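You operate a simulated robot arm through the tools that you are given. There is no shell and no other tool.

Carry out the task below with a simulated robot arm. There is one attempt and no reset: what you move stays moved.

TASK
Unlock the hand press, seat the cap of the blue valve and lock it again.
Fine: valve from the TO PRESS rack into the DONE tray; leave the swing plate out; red knob back to LOCK. Set down upright: what you pick out.

It is judged by the outcome, as a careful person would: the job done as asked, and still so three seconds after it is handed in. It fails if anything else is knocked over, pushed out of place, dropped, spilled or broken. A push-on lid holds only when it is set on centred and level and pressed home; a screw cap is set on level and turned clockwise until tight.

THE ROBOT
A 7-joint arm with a two-finger parallel gripper, fixed in place. Base frame: the origin is on the floor under the middle of its stand, x ahead of it, y to its left, z up; the work surface is at about z = 0.86. Units: m, degrees, N and s.
It reaches about 1.247 m from its shoulder. Its first joint turns from -132.0 to 132.0 degrees. Payload 3.91 kg.
The TCP is the grasp point between the finger pads, 0.03 m short of the fingertips. In the tool frame z runs along the fingers and y along their closing line. Largest opening 0.11 m; finger width 0.02, thickness 0.01; the body of the gripper, 0.048 by 0.112 m, starts 0.055 m behind the TCP.
Orientation is told as [roll, pitch, yaw] about the base's x, y, z axes, in that order, counted from this pose: with the fingers straight down and closing along the base's y, the tool's x points along the base's -x, its y along +y and its z along -z.

THE INTERFACE
- The arm moves only by the tool move_arm. Its argument "targets" is a list of rows, each a list of 3 entries, a list of its own where there are three numbers: the shift along the tool's x, y, z in m, then the turn, a rotation vector about the tool's x, y, z in degrees, then the finger opening in m, from 0 to 0.11. In form: [[[tx, ty, tz], [rx, ry, rz], gripper], ...]. A call has 1 to 20 rows; each row is the pose to reach, as a shift and turn from the pose commanded when the call began, along the tool's axes at that moment. A row lasts 0.2 s, in which the tool goes at most 0.05 m and 8.6 degrees; a call with a longer step from one row to the next is refused whole, and so is a gripper value outside its range. A pose out of reach is approached as far as the arm can. The call stops where the force on the tool passes 40 N (or 10 N more than at its start, if that is more) or the arm is blocked; 0.2 s more then pass. The fingers move at their own pace (about 0.108 m/s each) and stop on an object; they squeeze with about 32 N. The grip force told is the motor's: it shows also when the fingers shut on nothing. Time passes only in rows, and 0.2 s behind the last, so rows that repeat a pose let the fingers close. The reply holds the time, the measured pose of the TCP, the force on the tool along the base axes, the opening and the grip force, in the units named above and with some noise, with the torque about the TCP (base axes, N m) and any sound that the robot's microphone picked up.
- Cameras (640 x 400 px; columns grow to the right, rows downward): "scene" is fixed at [0.0495, 0.5001, 1.5972]; the picture's right is [0.03, -1.00, 0.00], its down [-0.76, -0.02, -0.64] and it looks along [0.64, 0.02, -0.76] (base axes); focal length 349 px, centre (320, 200). "wrist" rides on the gripper at [0.072, 0.017, -0.103] in the tool frame; the picture's right is [-0.23, 0.97, 0.00], its down [-0.76, -0.18, -0.62] and it looks along [-0.61, -0.14, 0.78] (tool axes); focal length 222 px, centre (320, 200). There is no depth. A picture from a camera that has moved, and an enlarged one, comes with that camera's place and axes in the base frame and with its lens.
- get_image(camera): a new picture of that camera. The clock stands still meanwhile.
- inspect(camera, box): a new picture of the part [left, top, right, bottom] of that camera's present view, enlarged. The clock stands still meanwhile.
- sign_off(): hands the job in; it is judged then, once.

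Places have to be worked out from the pictures, the camera data and where the tool is seen. Open the gripper and draw the arm clear of the work before you hand the job in, unless the task says otherwise.

The tools are called after ">>>" as a command line: name --argument value ..., lists and objects as JSON in quotes. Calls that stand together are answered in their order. move_arm: Moves the arm, as the interface text tells. Its arguments: {"type":"object","properties":{"targets":{"type":"array","items":{"type":"array"}}},"required":["targets"]} The other tools are called the same way: get_image (camera) takes a picture; inspect (camera, box) takes an enlarged picture of a part of a camera's view; sign_off () hands the job in.

At the start:

```text
t: 0.0
tcp_pos: [0.4921, 0.3496, 1.2682]
tool_rot: [0.0, 0.0, 0.0]
force: [-0.2, -0.2, 0.3]
wrist_torque: [-0.02, 0.01, 0.0]
width: 0.1099
grip_force: 0.1
```

scene: 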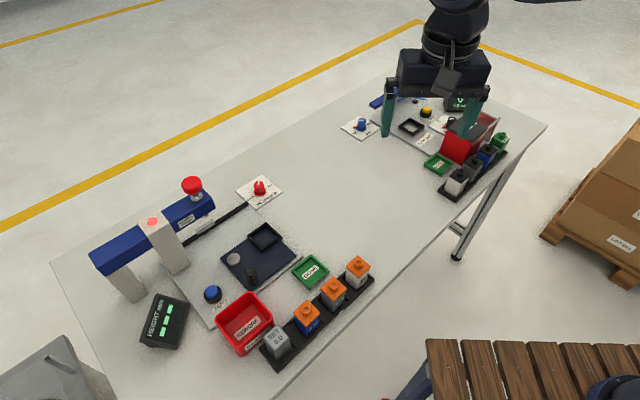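
wrist: 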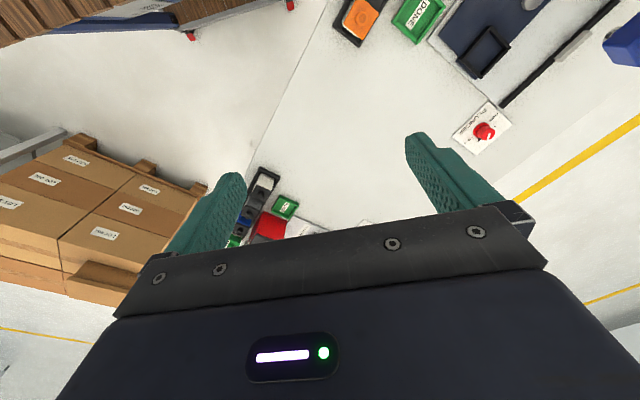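

I'll start by looking closely at the scene to work out what the press, rack, tray and knob are.

>>> inspect --camera "scene" --box '[80, 160, 240, 260]'

>>> inspect --camera "scene" --box '[200, 210, 392, 370]'

>>> inspect --camera "scene" --box '[210, 160, 310, 222]'

>>> inspect --camera "scene" --box '[340, 80, 530, 200]'

>>> inspect --camera "scene" --box '[120, 230, 280, 360]'

```text
4.00 times, centred on (160, 210) of scene
camera zoom: at [0.0495, 0.5001, 1.5972], right [0.03, -1.0, 0.0], down [-0.76, -0.02, -0.64], along [0.64, 0.02, -0.76], focal length 1394 px, centre (960, 160)
```

zoom: 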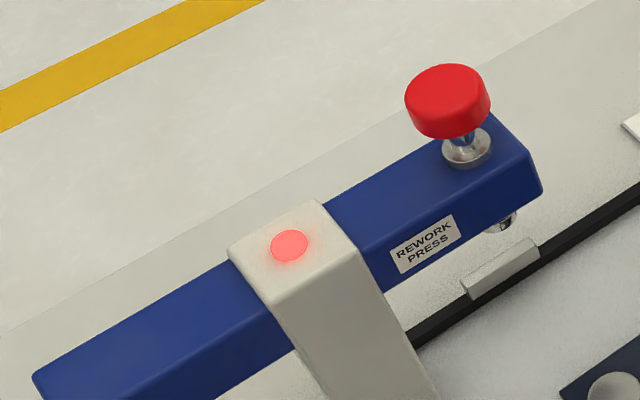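

```text
2.50 times, centred on (296, 290) of scene
camera zoom: at [0.0495, 0.5001, 1.5972], right [0.03, -1.0, 0.0], down [-0.76, -0.02, -0.64], along [0.64, 0.02, -0.76], focal length 871 px, centre (380, -25)
```

zoom: 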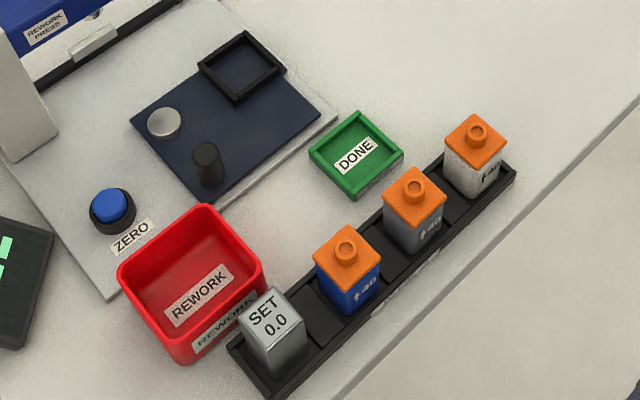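

```text
6.40 times, centred on (260, 191) of scene
camera zoom: at [0.0495, 0.5001, 1.5972], right [0.03, -1.0, 0.0], down [-0.76, -0.02, -0.64], along [0.64, 0.02, -0.76], focal length 2231 px, centre (704, 258)
```

zoom: 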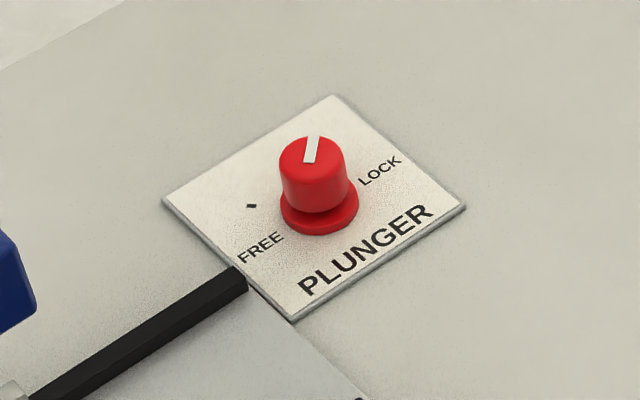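

```text
3.33 times, centred on (435, 140) of scene
camera zoom: at [0.0495, 0.5001, 1.5972], right [0.03, -1.0, 0.0], down [-0.76, -0.02, -0.64], along [0.64, 0.02, -0.76], focal length 1162 px, centre (-63, 400)
```

zoom: 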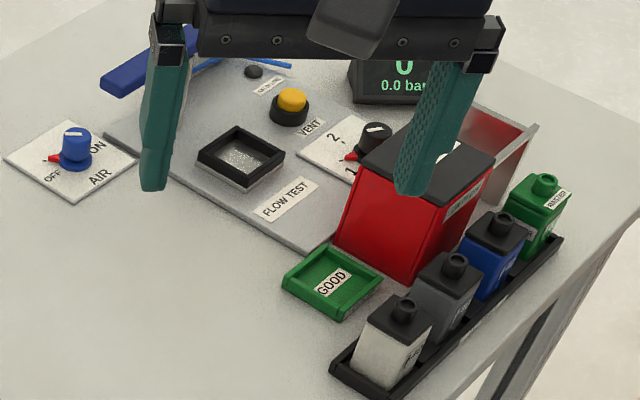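

```text
3.08 times, centred on (200, 295) of scene
camera zoom: at [0.0495, 0.5001, 1.5972], right [0.03, -1.0, 0.0], down [-0.76, -0.02, -0.64], along [0.64, 0.02, -0.76], focal length 1072 px, centre (689, -92)
```

zoom: 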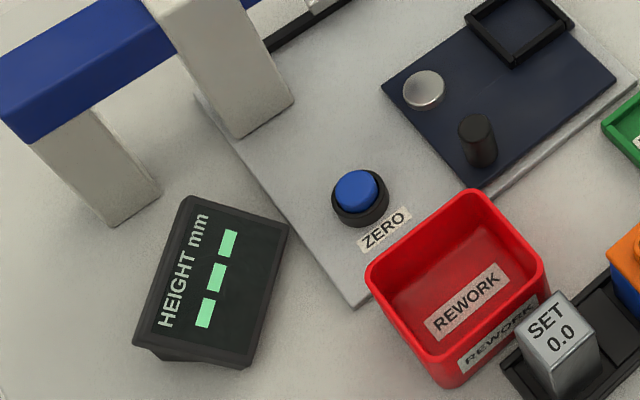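

The press station is on the left: the red plunger is over the base plate, and the swing plate with pivot, handle and nest is swung out. The PLUNGER knob has FREE and LOCK marks, and the blue orange-capped valve sits at roughly (0.30, 0.53). I move the arm at height toward the press to get close wrist views.

>>> move_arm --targets '[[[0.02, 0.038, 0], [0, 0, 0], 0.11], [[0.04, 0.076, 0], [0, 0, 0], 0.11], [[0.06, 0.114, 0], [0, 0, 0], 0.11], [[0.08, 0.152, 0], [0, 0, 0], 0.11], [[0.1, 0.19, 0], [0, 0, 0], 0.11], [[0.12, 0.228, 0], [0, 0, 0], 0.11], [[0.14, 0.266, 0], [0, 0, 0], 0.11], [[0.16, 0.304, 0], [0, 0, 0], 0.11], [[0.18, 0.342, 0], [0, 0, 0], 0.11], [[0.192, 0.35, 0], [0, 0, 0], 0.11]]'

>>> get_image --camera "wrist"

>>> get_image --camera "scene"

```text
t: 2.2
tcp_pos: [0.2982, 0.6963, 1.2674]
tool_rot: [0.0, 0.1, 0.0]
force: [0.4, 0.0, -0.6]
wrist_torque: [0.04, 0.04, 0.0]
width: 0.1101
grip_force: 0.1
```

```text
taken
camera wrist: at [0.2247, 0.715, 1.371], right [0.23, 0.97, 0.0], down [0.76, -0.18, 0.62], along [0.61, -0.14, -0.78], focal length 222 px, centre (320, 200)
```

wrist: 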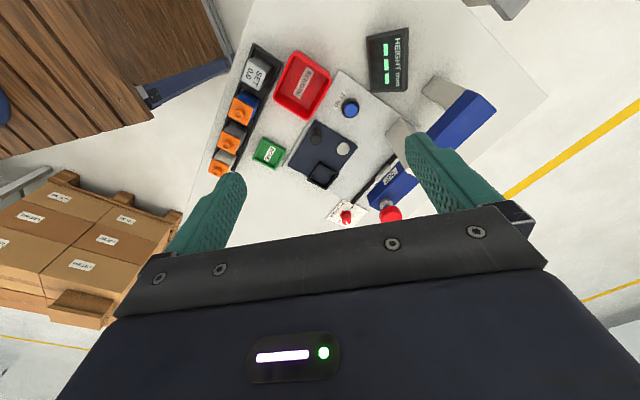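

```text
taken
```

scene: 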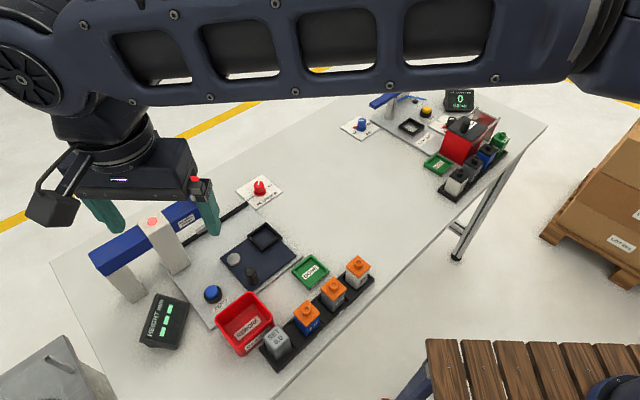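

The wrist view covers the whole press station, so I'll enlarge parts of it to measure positions.

>>> inspect --camera "wrist" --box '[320, 60, 512, 180]'

>>> inspect --camera "wrist" --box '[290, 130, 418, 230]'

>>> inspect --camera "wrist" --box '[200, 40, 360, 190]'

```text
3.33 times, centred on (416, 120) of wrist
camera zoom: at [0.2247, 0.715, 1.371], right [0.23, 0.97, 0.0], down [0.76, -0.18, 0.62], along [0.61, -0.14, -0.78], focal length 740 px, centre (0, 467)
```

zoom: 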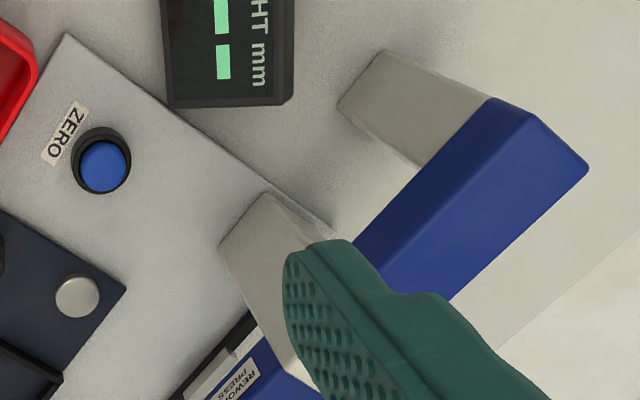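

```text
4.00 times, centred on (354, 180) of wrist
camera zoom: at [0.2247, 0.715, 1.371], right [0.23, 0.97, 0.0], down [0.76, -0.18, 0.62], along [0.61, -0.14, -0.78], focal length 888 px, centre (184, 280)
```

zoom: 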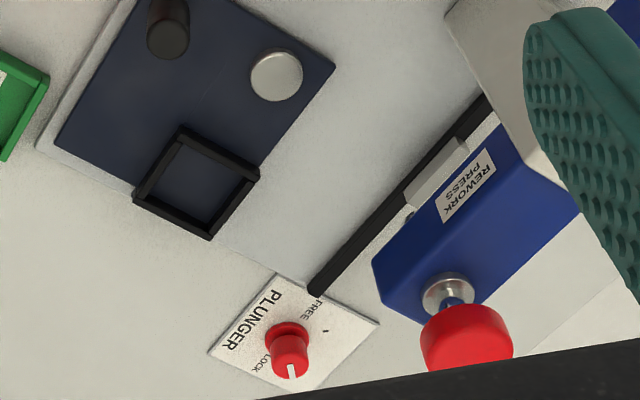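

```text
2.67 times, centred on (280, 115) of wrist
camera zoom: at [0.2247, 0.715, 1.371], right [0.23, 0.97, 0.0], down [0.76, -0.18, 0.62], along [0.61, -0.14, -0.78], focal length 592 px, centre (427, 427)
```

zoom: 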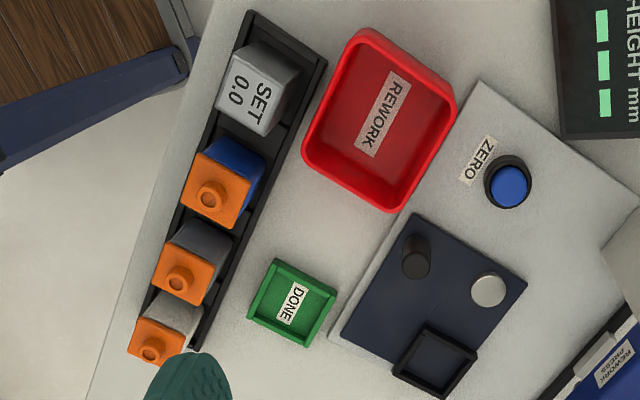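

From the two views I place the plunger axis at about (0.528, 0.779), the pivot at (0.464, 0.716), the nest at (0.524, 0.651), the handle at (0.406, 0.664), the DONE tray at (0.443, 0.534), the knob at (0.682, 0.685) and the blue valve at (0.322, 0.534). The station is turned 45°. I now go closer to the blue valve to see how its cap and body compare before choosing a grip.

>>> move_arm --targets '[[[0, -0.031, 0.028], [0, 0, -7.5], 0.11], [[0, -0.062, 0.056], [0, 0, -15], 0.11], [[0, -0.093, 0.084], [0, 0, -22.5], 0.11], [[0, -0.124, 0.112], [0, 0, -30], 0.11], [[0, -0.155, 0.14], [0, 0, -37.5], 0.11], [[0, -0.186, 0.167], [0, 0, -45], 0.11]]'

>>> get_image --camera "wrist"

>>> get_image --camera "scene"

```text
t: 3.6
tcp_pos: [0.2994, 0.5112, 1.1011]
tool_rot: [0.0, -0.1, 45.1]
force: [0.6, -0.2, 0.0]
wrist_torque: [-0.02, -0.01, 0.03]
width: 0.1101
grip_force: 0.1
```

```text
taken
camera wrist: at [0.2356, 0.474, 1.2033], right [-0.53, 0.85, 0.0], down [0.66, 0.41, 0.62], along [0.53, 0.33, -0.78], focal length 222 px, centre (320, 200)
```

wrist: 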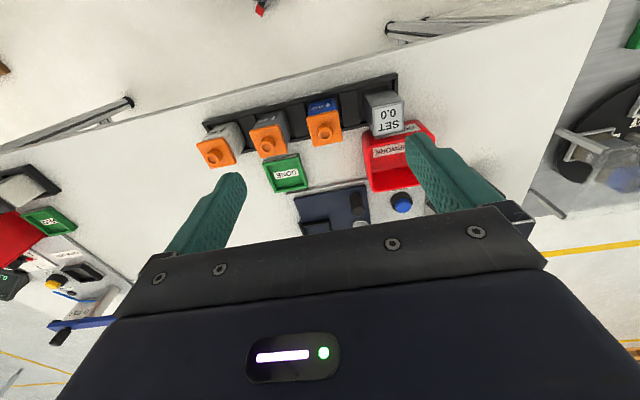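

```text
taken
```

scene: 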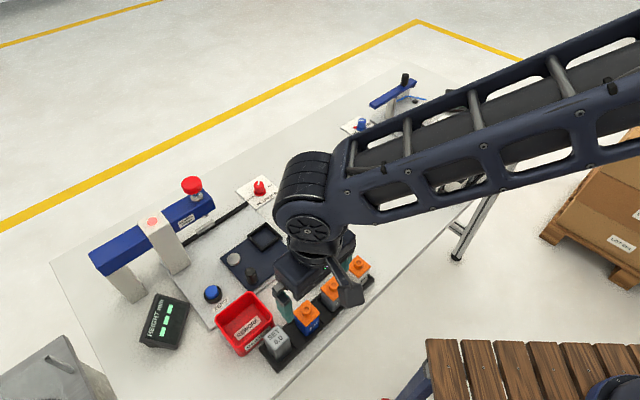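

I enlarge the rack region in this view to compare the cap width with the body.

>>> inspect --camera "wrist" --box '[280, 70, 376, 160]'

>>> inspect --camera "wrist" --box '[190, 70, 420, 200]'

>>> inspect --camera "scene" --box '[280, 280, 340, 350]'

```text
4.44 times, centred on (328, 115) of wrist
camera zoom: at [0.2356, 0.474, 1.2033], right [-0.53, 0.85, 0.0], down [0.66, 0.41, 0.62], along [0.53, 0.33, -0.78], focal length 987 px, centre (284, 578)
```

zoom: 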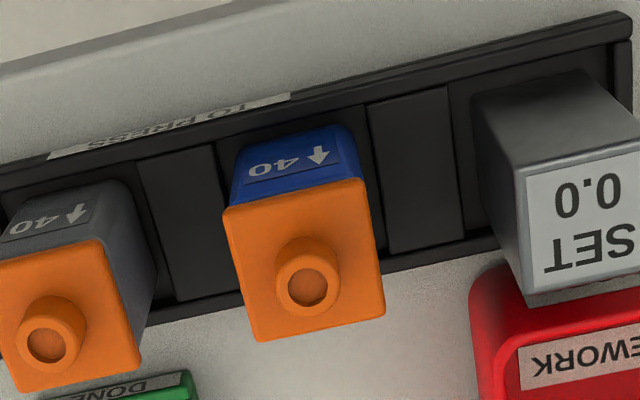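

```text
2.78 times, centred on (305, 135) of wrist
camera zoom: at [0.2356, 0.474, 1.2033], right [-0.53, 0.85, 0.0], down [0.66, 0.41, 0.62], along [0.53, 0.33, -0.78], focal length 618 px, centre (362, 381)
```

zoom: 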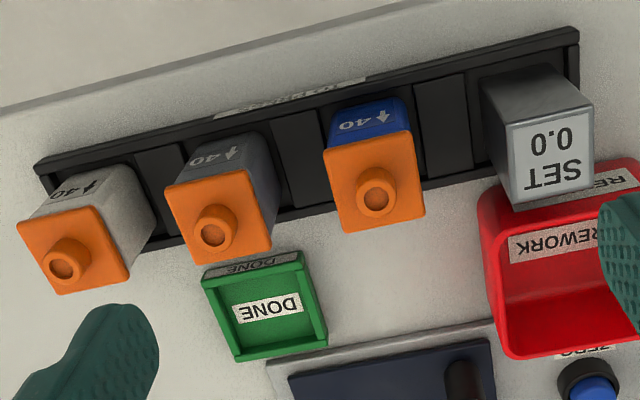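

```text
5.71 times, centred on (310, 315) of scene
camera zoom: at [0.0495, 0.5001, 1.5972], right [0.03, -1.0, 0.0], down [-0.76, -0.02, -0.64], along [0.64, 0.02, -0.76], focal length 1992 px, centre (377, -457)
```

zoom: 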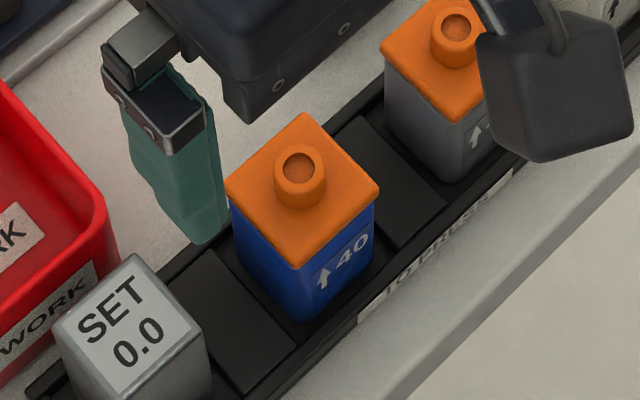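

The cap is a thin orange slab with a nub, about as wide as the body, and I can't yet tell if it overhangs. I back the tool out in front of the rack and lower it for a flatter, closer view of the valve.

>>> move_arm --targets '[[[0.02, 0, 0.03], [0, 0, 0], 0.11], [[0.04, 0, 0.07], [0, 0, 0], 0.11], [[0.045, 0, 0.11], [0, 0, 0], 0.11], [[0.045, 0, 0.15], [0, 0, 0], 0.11]]'

>>> get_image --camera "wrist"

>>> inspect --camera "wrist" --box '[250, 60, 410, 160]'

```text
t: 4.6
tcp_pos: [0.2669, 0.4802, 0.9475]
tool_rot: [0.0, -0.1, 45.0]
force: [0.4, -0.2, -0.6]
wrist_torque: [0.03, -0.02, -0.02]
width: 0.1099
grip_force: 0.1
```

```text
taken
camera wrist: at [0.2034, 0.4405, 1.0509], right [-0.53, 0.85, 0.0], down [0.66, 0.41, 0.62], along [0.53, 0.33, -0.78], focal length 222 px, centre (320, 200)
```

wrist: 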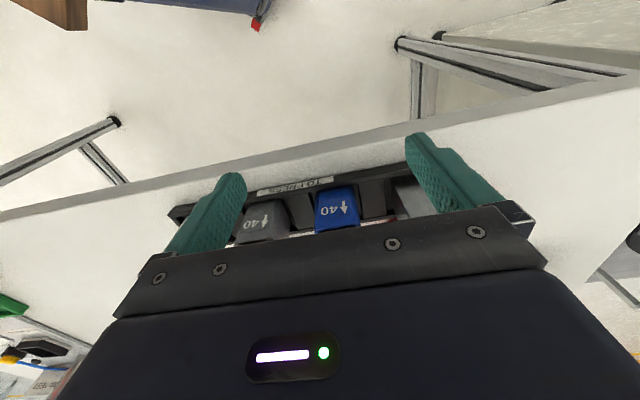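

```text
4.00 times, centred on (330, 110) of wrist
camera zoom: at [0.2034, 0.4405, 1.0509], right [-0.53, 0.85, 0.0], down [0.66, 0.41, 0.62], along [0.53, 0.33, -0.78], focal length 888 px, centre (280, 560)
```

zoom: 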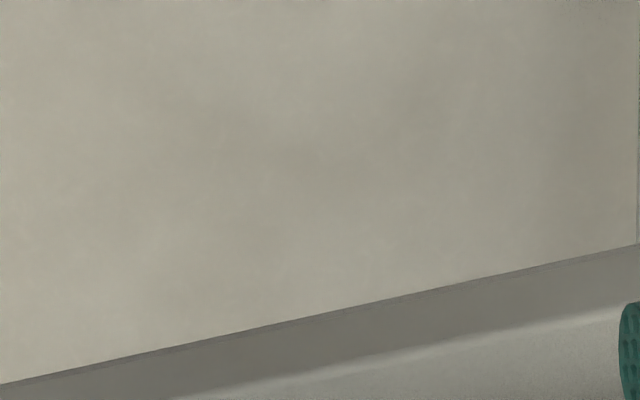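

The gripper hides the cap at this angle. I tilt the fingers forward by 25° and rise slightly so the camera looks flatter at the valve.

>>> move_arm --targets '[[[0, 0, -0.015], [0, -8.3, 0], 0.11], [[0, 0, -0.025], [0, -16.6, 0], 0.11], [[0, 0, -0.03], [0, -25, 0], 0.11], [[0, 0, -0.03], [0, -25, 0], 0.11]]'

>>> get_image --camera "wrist"

>>> inspect --camera "wrist" --box '[260, 130, 388, 230]'

```text
t: 5.6
tcp_pos: [0.2667, 0.4789, 0.9799]
tool_rot: [0.0, -24.9, 45.0]
force: [0.3, 0.0, 0.2]
wrist_torque: [0.02, 0.03, -0.01]
width: 0.1098
grip_force: 0.2
```

```text
taken
camera wrist: at [0.1773, 0.4148, 1.0429], right [-0.54, 0.83, 0.1], down [0.43, 0.18, 0.89], along [0.72, 0.52, -0.45], focal length 222 px, centre (320, 200)
```

wrist: 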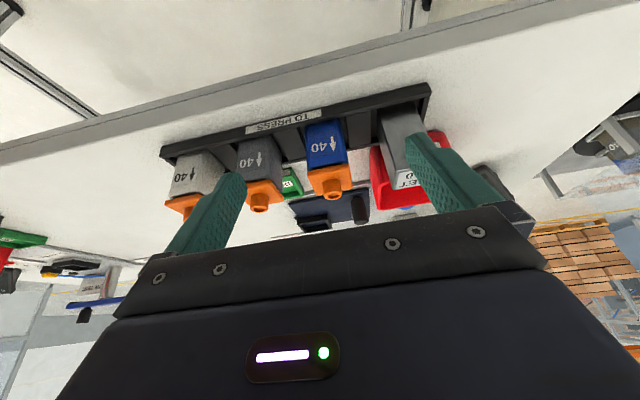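

```text
4.00 times, centred on (324, 180) of wrist
camera zoom: at [0.1773, 0.4148, 1.0429], right [-0.54, 0.83, 0.1], down [0.43, 0.18, 0.89], along [0.72, 0.52, -0.45], focal length 888 px, centre (304, 280)
```

zoom: 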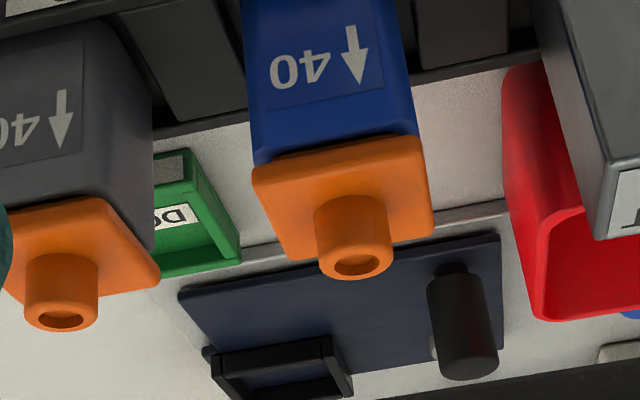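

Now cap and body are both visible. I zoom further on the junction to see any overhang.

>>> inspect --camera "wrist" --box '[296, 140, 376, 202]'

>>> inspect --camera "wrist" --box '[290, 85, 370, 145]'

>>> inspect --camera "wrist" --box '[230, 130, 310, 215]'

```text
6.45 times, centred on (336, 171) of wrist
camera zoom: at [0.1773, 0.4148, 1.0429], right [-0.54, 0.83, 0.1], down [0.43, 0.18, 0.89], along [0.72, 0.52, -0.45], focal length 1433 px, centre (217, 387)
```

zoom: 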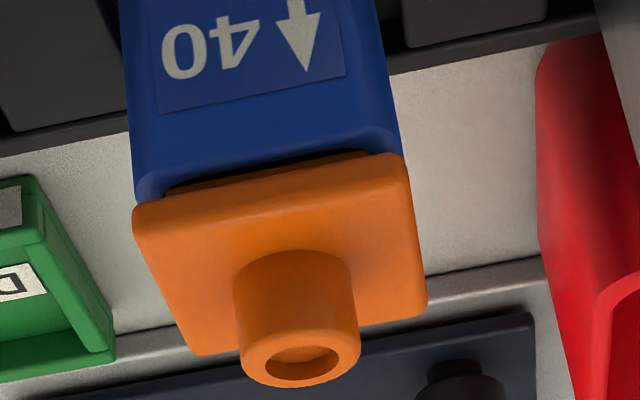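

```text
6.67 times, centred on (330, 115) of wrist
camera zoom: at [0.1773, 0.4148, 1.0429], right [-0.54, 0.83, 0.1], down [0.43, 0.18, 0.89], along [0.72, 0.52, -0.45], focal length 1481 px, centre (253, 767)
```

zoom: 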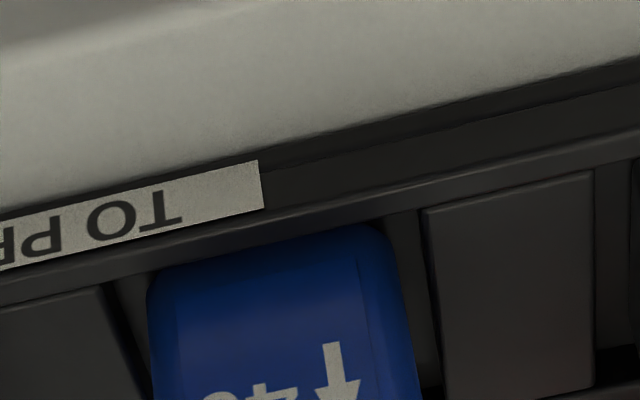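

```text
4.71 times, centred on (270, 172) of wrist
camera zoom: at [0.1773, 0.4148, 1.0429], right [-0.54, 0.83, 0.1], down [0.43, 0.18, 0.89], along [0.72, 0.52, -0.45], focal length 1045 px, centre (555, 329)
```

zoom: 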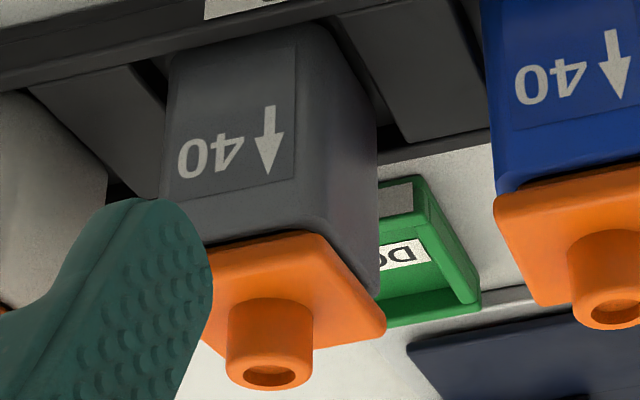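

The cap plate is essentially flush with the body (any overhang is well under 1 mm), with its plug showing 2–3 mm above the body, so a vertical grip low on the body should work and I can check it after a tiny lift. First I'll do the knob, so I level the tool and rise clear.

>>> move_arm --targets '[[[-0.0205, 0, -0.044], [0, 8.3, 0], 0.11], [[-0.041, 0, -0.088], [0, 16.6, 0], 0.11], [[-0.0615, 0, -0.132], [0, 24.9, 0], 0.11], [[-0.082, 0, -0.176], [0, 24.9, 0], 0.11], [[-0.0972, 0, -0.2086], [0, 24.9, 0], 0.11]]'

```text
t: 6.8
tcp_pos: [0.2664, 0.4787, 1.2081]
tool_rot: [0.1, 0.0, 45.1]
force: [-0.3, -0.4, 0.1]
wrist_torque: [-0.05, -0.01, 0.03]
width: 0.11
grip_force: 0.1
```

I travel at height to above the knob at about (0.682, 0.685), turning the tool back to yaw 0.

>>> move_arm --targets '[[[-0.044, -0.0148, 0.005], [0, 0, 4.5], 0.11], [[-0.088, -0.0296, 0.01], [0, 0, 9], 0.11], [[-0.132, -0.0444, 0.02], [0, 0, 13.5], 0.11], [[-0.176, -0.0592, 0.03], [0, 0, 18], 0.11], [[-0.22, -0.074, 0.04], [0, 0, 22.5], 0.11], [[-0.264, -0.0888, 0.05], [0, 0, 27], 0.11], [[-0.308, -0.1036, 0.06], [0, 0, 31.5], 0.11], [[-0.352, -0.1184, 0.075], [0, 0, 36], 0.11], [[-0.396, -0.1332, 0.09], [0, 0, 40.5], 0.11], [[-0.4397, -0.148, 0.105], [0, 0, 45], 0.11]]'

>>> get_image --camera "wrist"

>>> get_image --camera "scene"

```text
t: 9.0
tcp_pos: [0.6853, 0.6872, 1.1056]
tool_rot: [0.2, -0.2, 0.0]
force: [-0.9, 0.5, 1.9]
wrist_torque: [0.01, -0.03, 0.02]
width: 0.1099
grip_force: 0.1
```

```text
taken
camera wrist: at [0.6125, 0.7051, 1.2099], right [0.23, 0.97, 0.0], down [0.76, -0.18, 0.62], along [0.61, -0.14, -0.78], focal length 222 px, centre (320, 200)
```

wrist: 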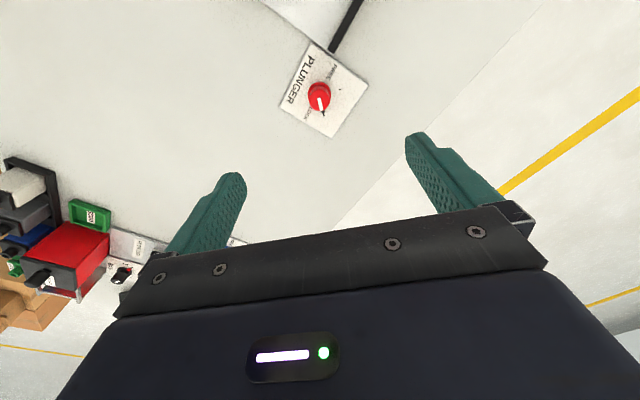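

```text
taken
```

scene: 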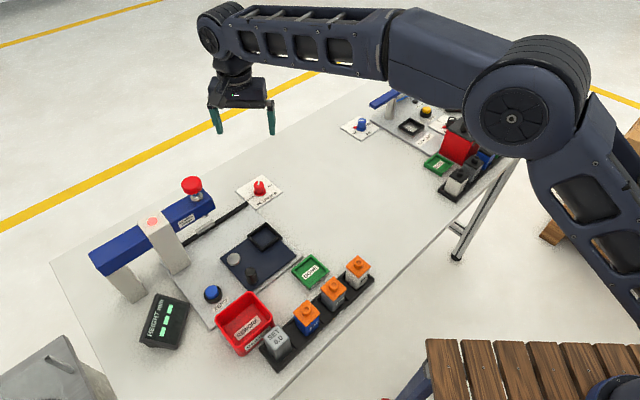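

>>> inspect --camera "wrist" --box '[270, 40, 382, 140]'

```text
4.00 times, centred on (326, 90) of wrist
camera zoom: at [0.6125, 0.7051, 1.2099], right [0.23, 0.97, 0.0], down [0.76, -0.18, 0.62], along [0.61, -0.14, -0.78], focal length 888 px, centre (296, 640)
```

zoom: 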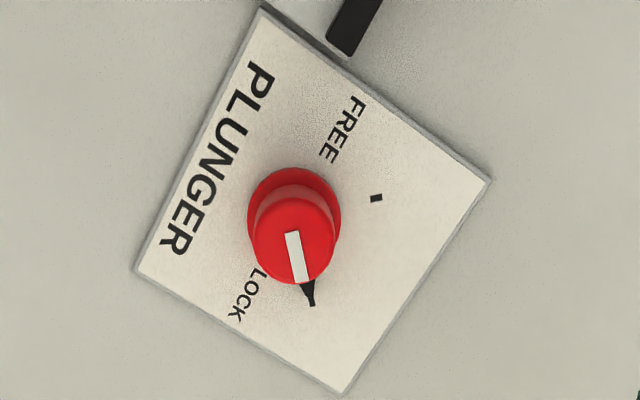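

The close view shows a black pointer on the LOCK tick (toward +x), with the FREE tick 90° counter-clockwise (toward +y). The knob is at about (0.6885, 0.6865) with its top at z≈0.90. I lower around it with a 6 cm opening.

>>> move_arm --targets '[[[-0.003, -0.001, 0.045], [0, 0, 0], 0.07], [[-0.003, -0.001, 0.09], [0, 0, 0], 0.06], [[-0.003, -0.001, 0.13], [0, 0, 0], 0.06], [[-0.003, -0.001, 0.16], [0, 0, 0], 0.06], [[-0.003, -0.001, 0.16], [0, 0, 0], 0.06]]'

>>> get_image --camera "wrist"

>>> inspect --camera "scene" --box '[210, 110, 310, 220]'

```text
t: 10.2
tcp_pos: [0.6872, 0.6847, 0.945]
tool_rot: [0.1, -0.1, 0.1]
force: [-0.1, -0.4, 0.5]
wrist_torque: [-0.01, -0.02, 0.06]
width: 0.06
grip_force: 0.0
```

```text
taken
camera wrist: at [0.6135, 0.7034, 1.0489], right [0.23, 0.97, 0.0], down [0.76, -0.18, 0.62], along [0.61, -0.14, -0.78], focal length 222 px, centre (320, 200)
```

wrist: 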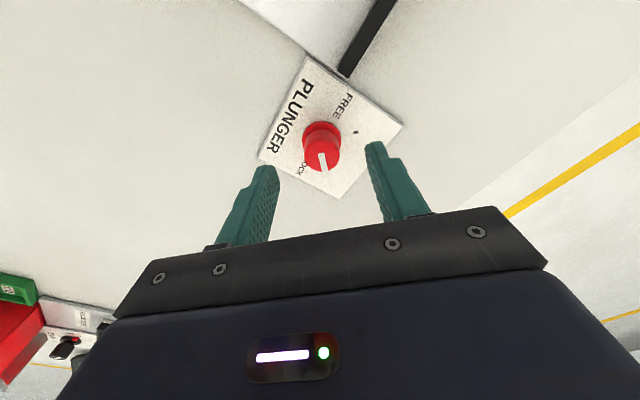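

```text
3.64 times, centred on (260, 165) of scene
camera zoom: at [0.0495, 0.5001, 1.5972], right [0.03, -1.0, 0.0], down [-0.76, -0.02, -0.64], along [0.64, 0.02, -0.76], focal length 1268 px, centre (538, 327)
```

zoom: 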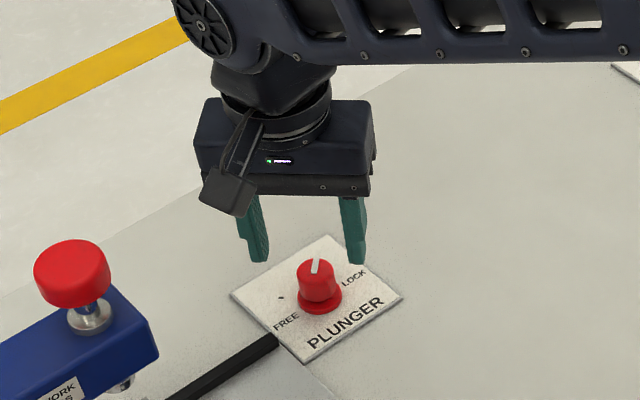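

The knob top reads as about (0.690, 0.687), so I correct by about 2 mm and lower to TCP z≈0.908 around it.

>>> move_arm --targets '[[[-0.002, 0.0015, 0.015], [0, 0, 0], 0.06], [[-0.002, 0.0015, 0.028], [0, 0, 0], 0.06], [[-0.002, 0.0015, 0.037], [0, 0, 0], 0.06], [[-0.002, 0.0015, 0.037], [0, 0, 0], 0.06]]'

>>> get_image --camera "wrist"

>>> inspect --camera "scene" --box '[210, 130, 310, 220]'

```text
t: 11.2
tcp_pos: [0.6889, 0.6878, 0.9096]
tool_rot: [0.1, -0.2, 0.0]
force: [-0.3, -0.3, 0.3]
wrist_torque: [-0.01, 0.02, 0.0]
width: 0.0598
grip_force: 0.1
```

```text
taken
camera wrist: at [0.6153, 0.7058, 1.0126], right [0.23, 0.97, 0.0], down [0.76, -0.18, 0.62], along [0.61, -0.14, -0.78], focal length 222 px, centre (320, 200)
```

wrist: 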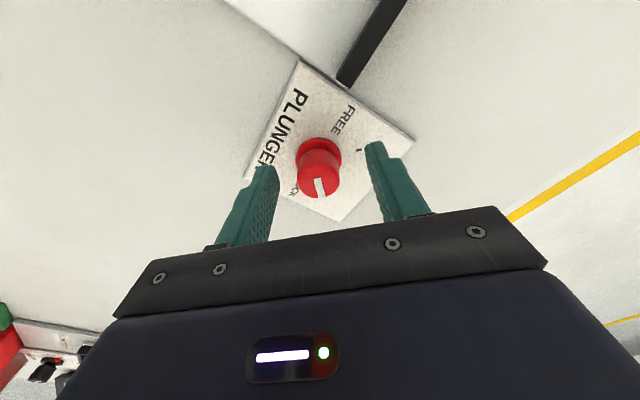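

```text
4.44 times, centred on (260, 175) of scene
camera zoom: at [0.0495, 0.5001, 1.5972], right [0.03, -1.0, 0.0], down [-0.76, -0.02, -0.64], along [0.64, 0.02, -0.76], focal length 1549 px, centre (587, 311)
```

zoom: 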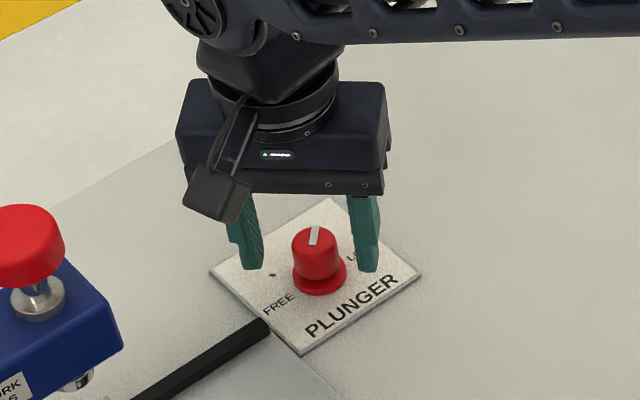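

The knob sits centred between the fingertips, so I close on it.

>>> move_arm --targets '[[[0, 0, 0], [0, 0, 0], 0.0], [[0, 0, 0], [0, 0, 0], 0.0], [[0, 0, 0], [0, 0, 0], 0.0]]'

>>> get_image --camera "wrist"

```text
t: 12.0
tcp_pos: [0.6886, 0.6858, 0.9083]
tool_rot: [-0.1, 0.0, 0.0]
force: [-11.2, -37.3, 2.8]
wrist_torque: [-0.96, 1.11, -0.14]
width: 0.0269
grip_force: 44.9
```

```text
taken
camera wrist: at [0.6157, 0.704, 1.0126], right [0.23, 0.97, 0.0], down [0.76, -0.18, 0.62], along [0.61, -0.14, -0.78], focal length 222 px, centre (320, 200)
```

wrist: 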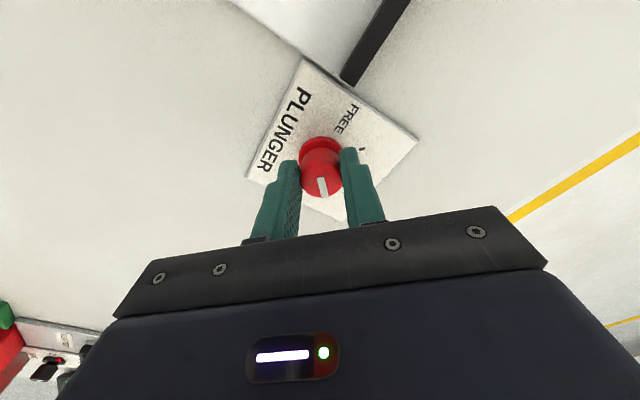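

The side force of −37 N in y says the tool is a bit too far in +y. I shift about 1.5 mm in −y and slightly −x while holding, to unload it.

>>> move_arm --targets '[[[0.0005, -0.0015, 0], [0, 0, 0], 0.0], [[0.0005, -0.0015, 0], [0, 0, 0], 0.0]]'

```text
t: 12.6
tcp_pos: [0.6887, 0.685, 0.91]
tool_rot: [0.0, -0.1, 0.0]
force: [-0.4, -29.6, -7.5]
wrist_torque: [-0.46, 0.35, -0.16]
width: 0.0268
grip_force: 44.8
```

Force dropped to −30 N, so I continue shifting in −y by another 3 mm.

>>> move_arm --targets '[[[0, -0.0015, 0], [0, 0, 0], 0.0], [[0, -0.003, 0], [0, 0, 0], 0.0], [[0, -0.003, 0], [0, 0, 0], 0.0]]'

```text
t: 13.4
tcp_pos: [0.6875, 0.6862, 0.9091]
tool_rot: [0.4, -0.1, 0.0]
force: [24.0, 20.6, -8.7]
wrist_torque: [0.15, -1.0, 0.06]
width: 0.0272
grip_force: 44.9
```

It overshot to +20 N, so I go back about 1.2 mm in +y and 0.5 mm in +x.

>>> move_arm --targets '[[[-0.0005, 0.0012, 0], [0, 0, 0], 0.0], [[-0.0005, 0.0012, 0], [0, 0, 0], 0.0]]'

```text
t: 14.0
tcp_pos: [0.6889, 0.6864, 0.91]
tool_rot: [0.1, -0.1, 0.0]
force: [18.0, 19.8, 1.9]
wrist_torque: [0.17, -1.31, 0.1]
width: 0.0269
grip_force: 44.6
```

The residual is now mostly friction-locked, so I briefly open and re-grip at this corrected position to get a clean hold.

>>> move_arm --targets '[[[0, 0, 0], [0, 0, 0], 0.045], [[0, 0, 0], [0, 0, 0], 0.045], [[0, 0, 0], [0, 0, 0], 0.0], [[0, 0, 0], [0, 0, 0], 0.0], [[0, 0, 0], [0, 0, 0], 0.0]]'

```text
t: 15.2
tcp_pos: [0.6879, 0.6854, 0.9087]
tool_rot: [0.1, 0.0, 0.0]
force: [1.5, 17.5, -5.2]
wrist_torque: [0.42, -0.03, 0.11]
width: 0.0272
grip_force: 44.8
```

Side load is down to 17 N, which is fine. I now turn the knob 90° counter-clockwise (seen from above) in 7.5° steps.

>>> move_arm --targets '[[[0, 0.0006, 0], [0, 0, -7.5], 0.0], [[0, 0.0006, 0], [0, 0, -15], 0.0], [[0, 0.0006, 0], [0, 0, -22.5], 0.0], [[0, 0.0006, 0], [0, 0, -30], 0.0], [[0, 0.0006, 0], [0, 0, -37.5], 0.0], [[0, 0.0006, 0], [0, 0, -45], 0.0], [[0, 0.0006, 0], [0, 0, -52.5], 0.0], [[0, 0.0006, 0], [0, 0, -60], 0.0], [[0, 0.0006, 0], [0, 0, -67.5], 0.0], [[0, 0.0006, 0], [0, 0, -75], 0.0], [[0, 0.0006, 0], [0, 0, -82.5], 0.0], [[0, 0.0006, 0], [0, 0, -90], 0.0]]'

>>> get_image --camera "wrist"

>>> get_image --camera "scene"

```text
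t: 16.7
tcp_pos: [0.6893, 0.6824, 0.909]
tool_rot: [-0.2, 0.2, 48.4]
force: [-3.5, -10.5, 7.8]
wrist_torque: [-0.31, 0.65, -0.04]
width: 0.0269
grip_force: 45.3
stopped in row 7: the force on the tool passed its limit at 40 N (the readings are from after the stop); the commanded pose is now the measured one
```

```text
taken
camera wrist: at [0.6282, 0.6405, 1.0119], right [-0.58, 0.82, 0.0], down [0.64, 0.45, 0.62], along [0.51, 0.36, -0.78], focal length 222 px, centre (320, 200)
```

wrist: 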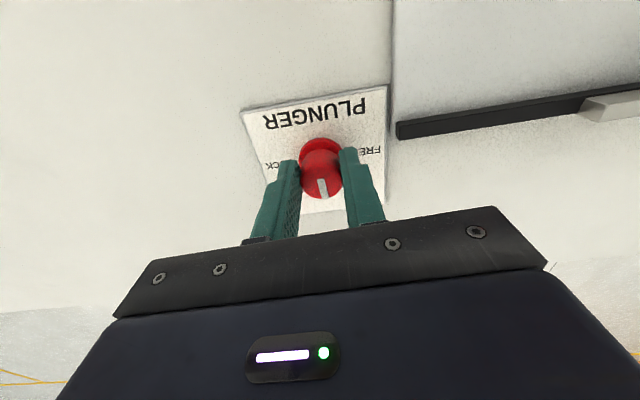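

```text
taken
```

scene: 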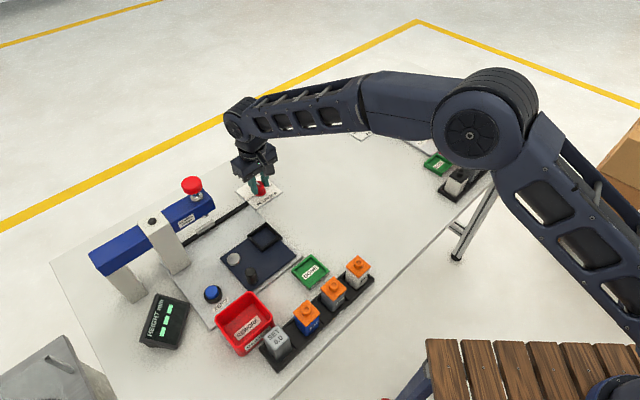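

The knob has turned 48° with the tool and the lamp on the press went dark. The stop came from side load, now relaxed, so I continue the remaining 42°.

>>> move_arm --targets '[[[0, 0, 0], [0, 0, -6], 0.0], [[0, 0, 0], [0, 0, -12], 0.0], [[0, 0, 0], [0, 0, -18], 0.0], [[0, 0, 0], [0, 0, -24], 0.0], [[0, 0, 0], [0, 0, -30], 0.0], [[0, 0, 0], [0, 0, -36], 0.0], [[0, 0, 0], [0, 0, -41.6], 0.0]]'

>>> get_image --camera "wrist"

```text
t: 18.3
tcp_pos: [0.6925, 0.6807, 0.9084]
tool_rot: [-0.3, 0.1, 89.9]
force: [32.7, -21.6, 8.1]
wrist_torque: [-1.17, -0.35, -0.35]
width: 0.0272
grip_force: 45.6
```

```text
taken
camera wrist: at [0.675, 0.6098, 1.0119], right [-0.97, 0.23, 0.0], down [0.18, 0.76, 0.62], along [0.15, 0.6, -0.78], focal length 222 px, centre (320, 200)
```

wrist: 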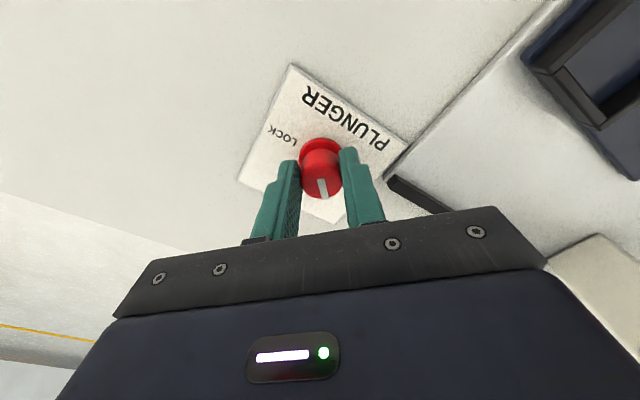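

The tool is now at 90° yaw with the knob turned with it. I open the fingers and rise to check the pointer.

>>> move_arm --targets '[[[0, 0, 0], [0, 0, 0], 0.03], [[0, 0, 0], [0, 0, 0], 0.06], [[0, 0, 0], [0, 0, 0], 0.06], [[0, 0, -0.03], [0, 0, 0], 0.06], [[0, 0, -0.07], [0, 0, 0], 0.06], [[0, 0, -0.12], [0, 0, 0], 0.06]]'

>>> get_image --camera "wrist"

>>> get_image --camera "scene"

```text
t: 19.7
tcp_pos: [0.6875, 0.6826, 1.0265]
tool_rot: [0.0, 0.4, 90.1]
force: [0.2, 0.3, -1.1]
wrist_torque: [0.01, 0.06, -0.01]
width: 0.06
grip_force: 0.1
```

```text
taken
camera wrist: at [0.6705, 0.6114, 1.1309], right [-0.97, 0.23, 0.0], down [0.18, 0.76, 0.62], along [0.14, 0.6, -0.78], focal length 222 px, centre (320, 200)
```

wrist: 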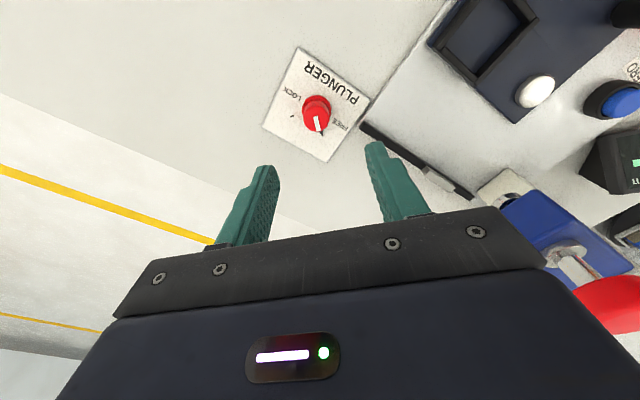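

```text
taken
```

scene: 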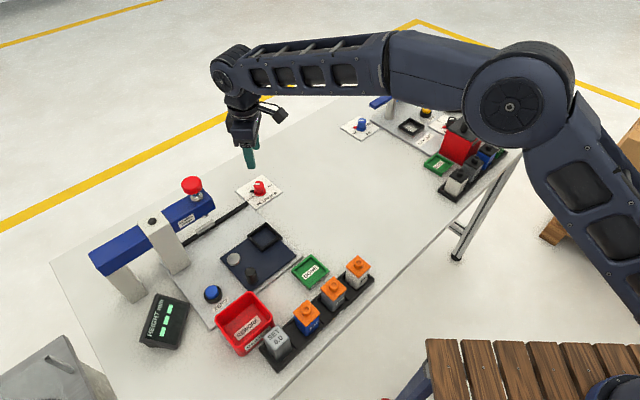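

>>> inspect --camera "wrist" --box '[255, 40, 383, 170]'

>>> inspect --camera "scene" --box '[130, 160, 300, 270]'

>>> inspect --camera "wrist" --box '[400, 0, 640, 200]'

```text
3.08 times, centred on (319, 105) of wrist
camera zoom: at [0.6705, 0.6114, 1.1309], right [-0.97, 0.23, 0.0], down [0.18, 0.76, 0.62], along [0.14, 0.6, -0.78], focal length 684 px, centre (323, 492)
```

zoom: 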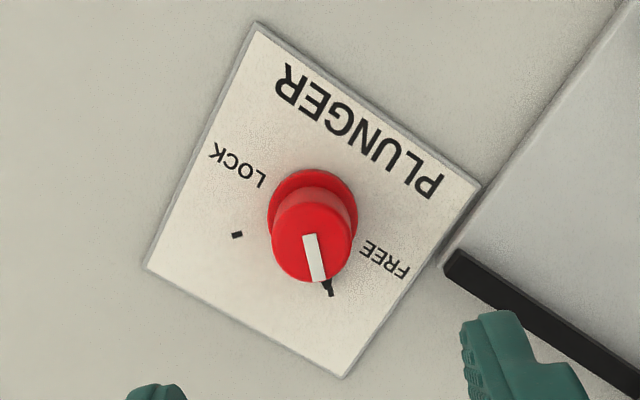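

```text
3.64 times, centred on (215, 215) of scene
camera zoom: at [0.0495, 0.5001, 1.5972], right [0.03, -1.0, 0.0], down [-0.76, -0.02, -0.64], along [0.64, 0.02, -0.76], focal length 1268 px, centre (702, 146)
```

zoom: 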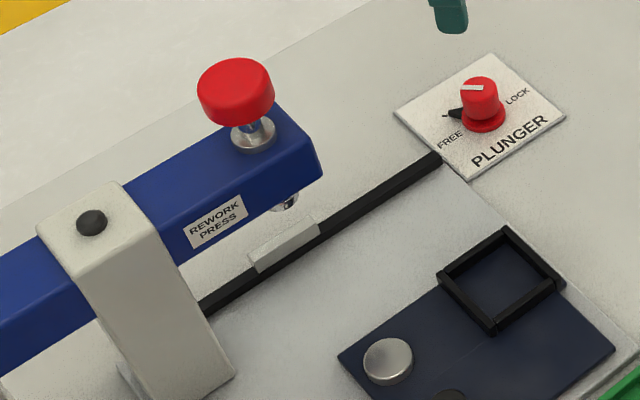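

```text
2.00 times, centred on (520, 100) of wrist
camera zoom: at [0.6705, 0.6114, 1.1309], right [-0.97, 0.23, 0.0], down [0.18, 0.76, 0.62], along [0.14, 0.6, -0.78], focal length 444 px, centre (-80, 400)
```

zoom: 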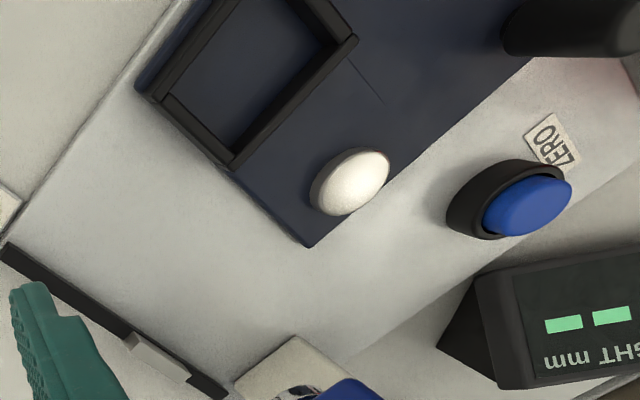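

The pointer is now exactly on the FREE tick and the lock lamp is off, so the plunger is free. Next I go above the blue valve at about (0.323, 0.536) with yaw 45° (fingers closing along the rack).

>>> move_arm --targets '[[[0.008, 0.02, -0.04], [0, 0, 0], 0.06], [[0.02, 0.05, -0.075], [0, 0, 5], 0.06], [[0.036, 0.09, -0.09], [0, 0, 10], 0.06], [[0.054, 0.135, -0.09], [0, 0, 15], 0.06], [[0.072, 0.18, -0.09], [0, 0, 20], 0.06], [[0.09, 0.224, -0.09], [0, 0, 25], 0.06], [[0.108, 0.268, -0.09], [0, 0, 30], 0.06], [[0.126, 0.313, -0.085], [0, 0, 35], 0.06], [[0.14, 0.348, -0.08], [0, 0, 40.1], 0.06], [[0.1466, 0.3645, -0.075], [0, 0, 45.1], 0.06], [[0.1466, 0.3645, -0.075], [0, 0, 45.1], 0.06]]'

>>> get_image --camera "wrist"

>>> inspect --camera "scene" --box '[220, 220, 400, 380]'

```text
t: 22.1
tcp_pos: [0.3253, 0.5393, 1.1028]
tool_rot: [-0.2, 0.0, 44.8]
force: [0.3, -0.4, 0.1]
wrist_torque: [-0.01, -0.03, -0.02]
width: 0.0598
grip_force: 0.0
```

```text
taken
camera wrist: at [0.2602, 0.5009, 1.207], right [-0.53, 0.85, 0.0], down [0.66, 0.41, 0.62], along [0.53, 0.33, -0.78], focal length 222 px, centre (320, 200)
```

wrist: 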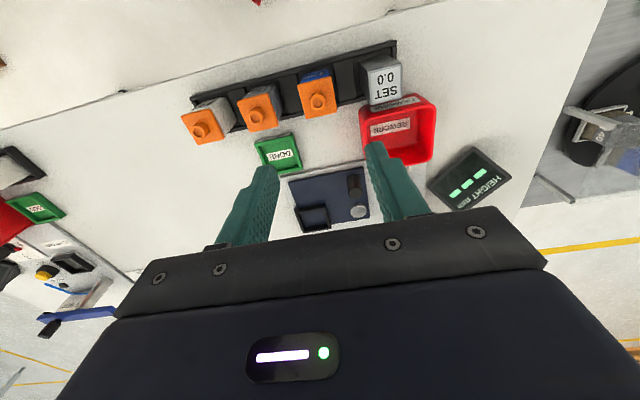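

```text
2.50 times, centred on (310, 300) of scene
camera zoom: at [0.0495, 0.5001, 1.5972], right [0.03, -1.0, 0.0], down [-0.76, -0.02, -0.64], along [0.64, 0.02, -0.76], focal length 871 px, centre (345, -50)
```

zoom: 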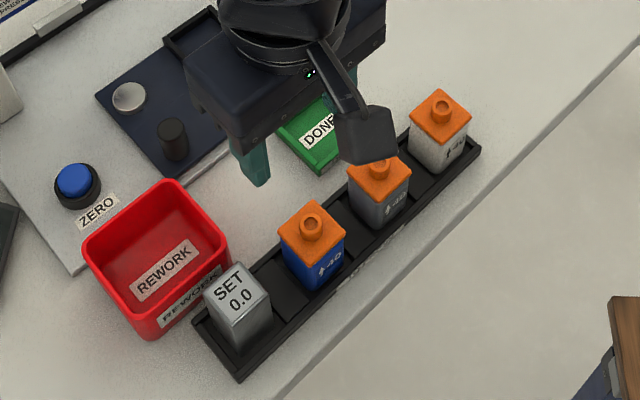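

I enlarge the wrist view to fix the nub position relative to the tool.

>>> inspect --camera "wrist" --box '[270, 50, 370, 120]'

```text
5.71 times, centred on (320, 85) of wrist
camera zoom: at [0.2602, 0.5009, 1.207], right [-0.53, 0.85, 0.0], down [0.66, 0.41, 0.62], along [0.53, 0.33, -0.78], focal length 1269 px, centre (320, 857)
```

zoom: 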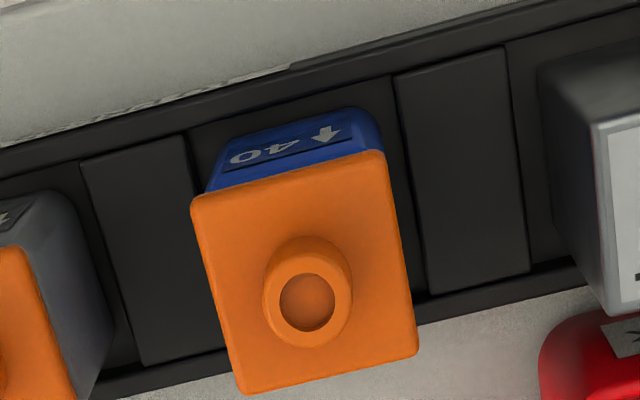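

The nub is about 4.5 mm toward the robot and 1 mm sideways from the present tool axis. I correct and lower to just above the valve.

>>> move_arm --targets '[[[0.0045, -0.001, 0.04], [0, 0, 0], 0.06], [[0.0045, -0.001, 0.08], [0, 0, 0], 0.06], [[0.0045, -0.001, 0.11], [0, 0, 0], 0.06], [[0.0045, -0.001, 0.11], [0, 0, 0], 0.06]]'

>>> get_image --camera "wrist"

>>> inspect --camera "wrist" --box '[240, 80, 400, 220]'

>>> inspect --camera "scene" --box '[250, 250, 370, 350]'

```text
t: 23.1
tcp_pos: [0.3226, 0.532, 0.9938]
tool_rot: [-0.3, -0.1, 45.0]
force: [0.2, -0.4, -0.1]
wrist_torque: [0.01, -0.01, 0.0]
width: 0.06
grip_force: 0.0
```

```text
taken
camera wrist: at [0.2587, 0.4938, 1.0961], right [-0.53, 0.85, 0.0], down [0.66, 0.41, 0.62], along [0.53, 0.33, -0.78], focal length 222 px, centre (320, 200)
```

wrist: 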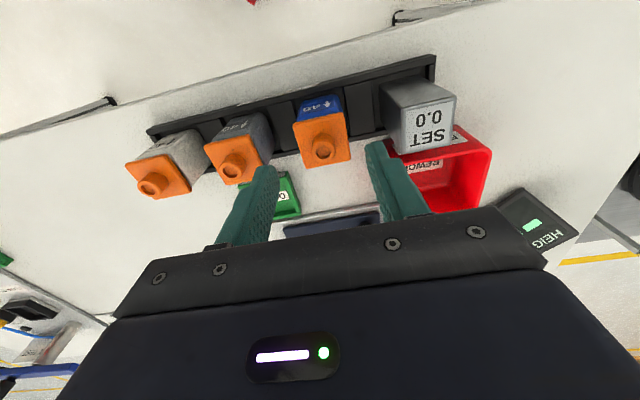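

```text
2.86 times, centred on (320, 150) of wrist
camera zoom: at [0.2587, 0.4938, 1.0961], right [-0.53, 0.85, 0.0], down [0.66, 0.41, 0.62], along [0.53, 0.33, -0.78], focal length 635 px, centre (320, 343)
```

zoom: 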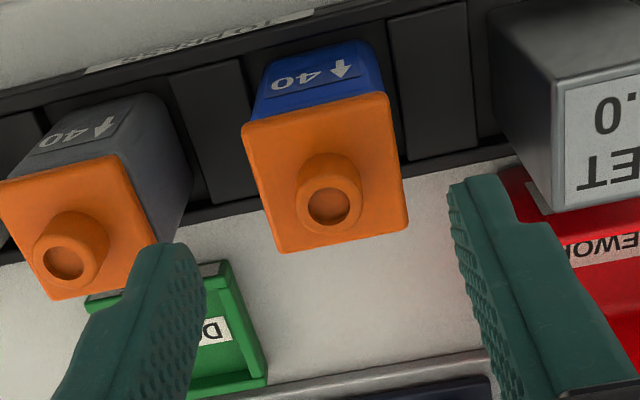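

```text
4.00 times, centred on (310, 300) of scene
camera zoom: at [0.0495, 0.5001, 1.5972], right [0.03, -1.0, 0.0], down [-0.76, -0.02, -0.64], along [0.64, 0.02, -0.76], focal length 1394 px, centre (360, -200)
```

zoom: 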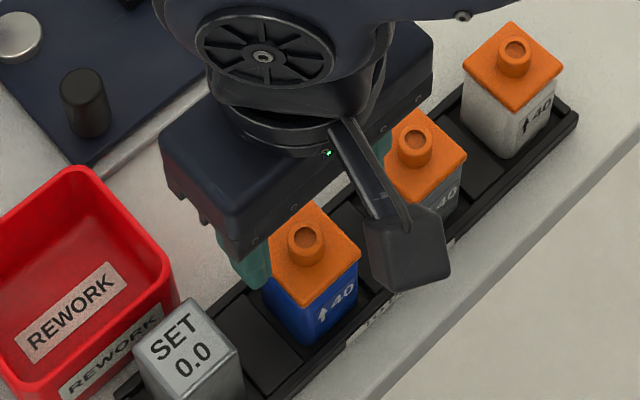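

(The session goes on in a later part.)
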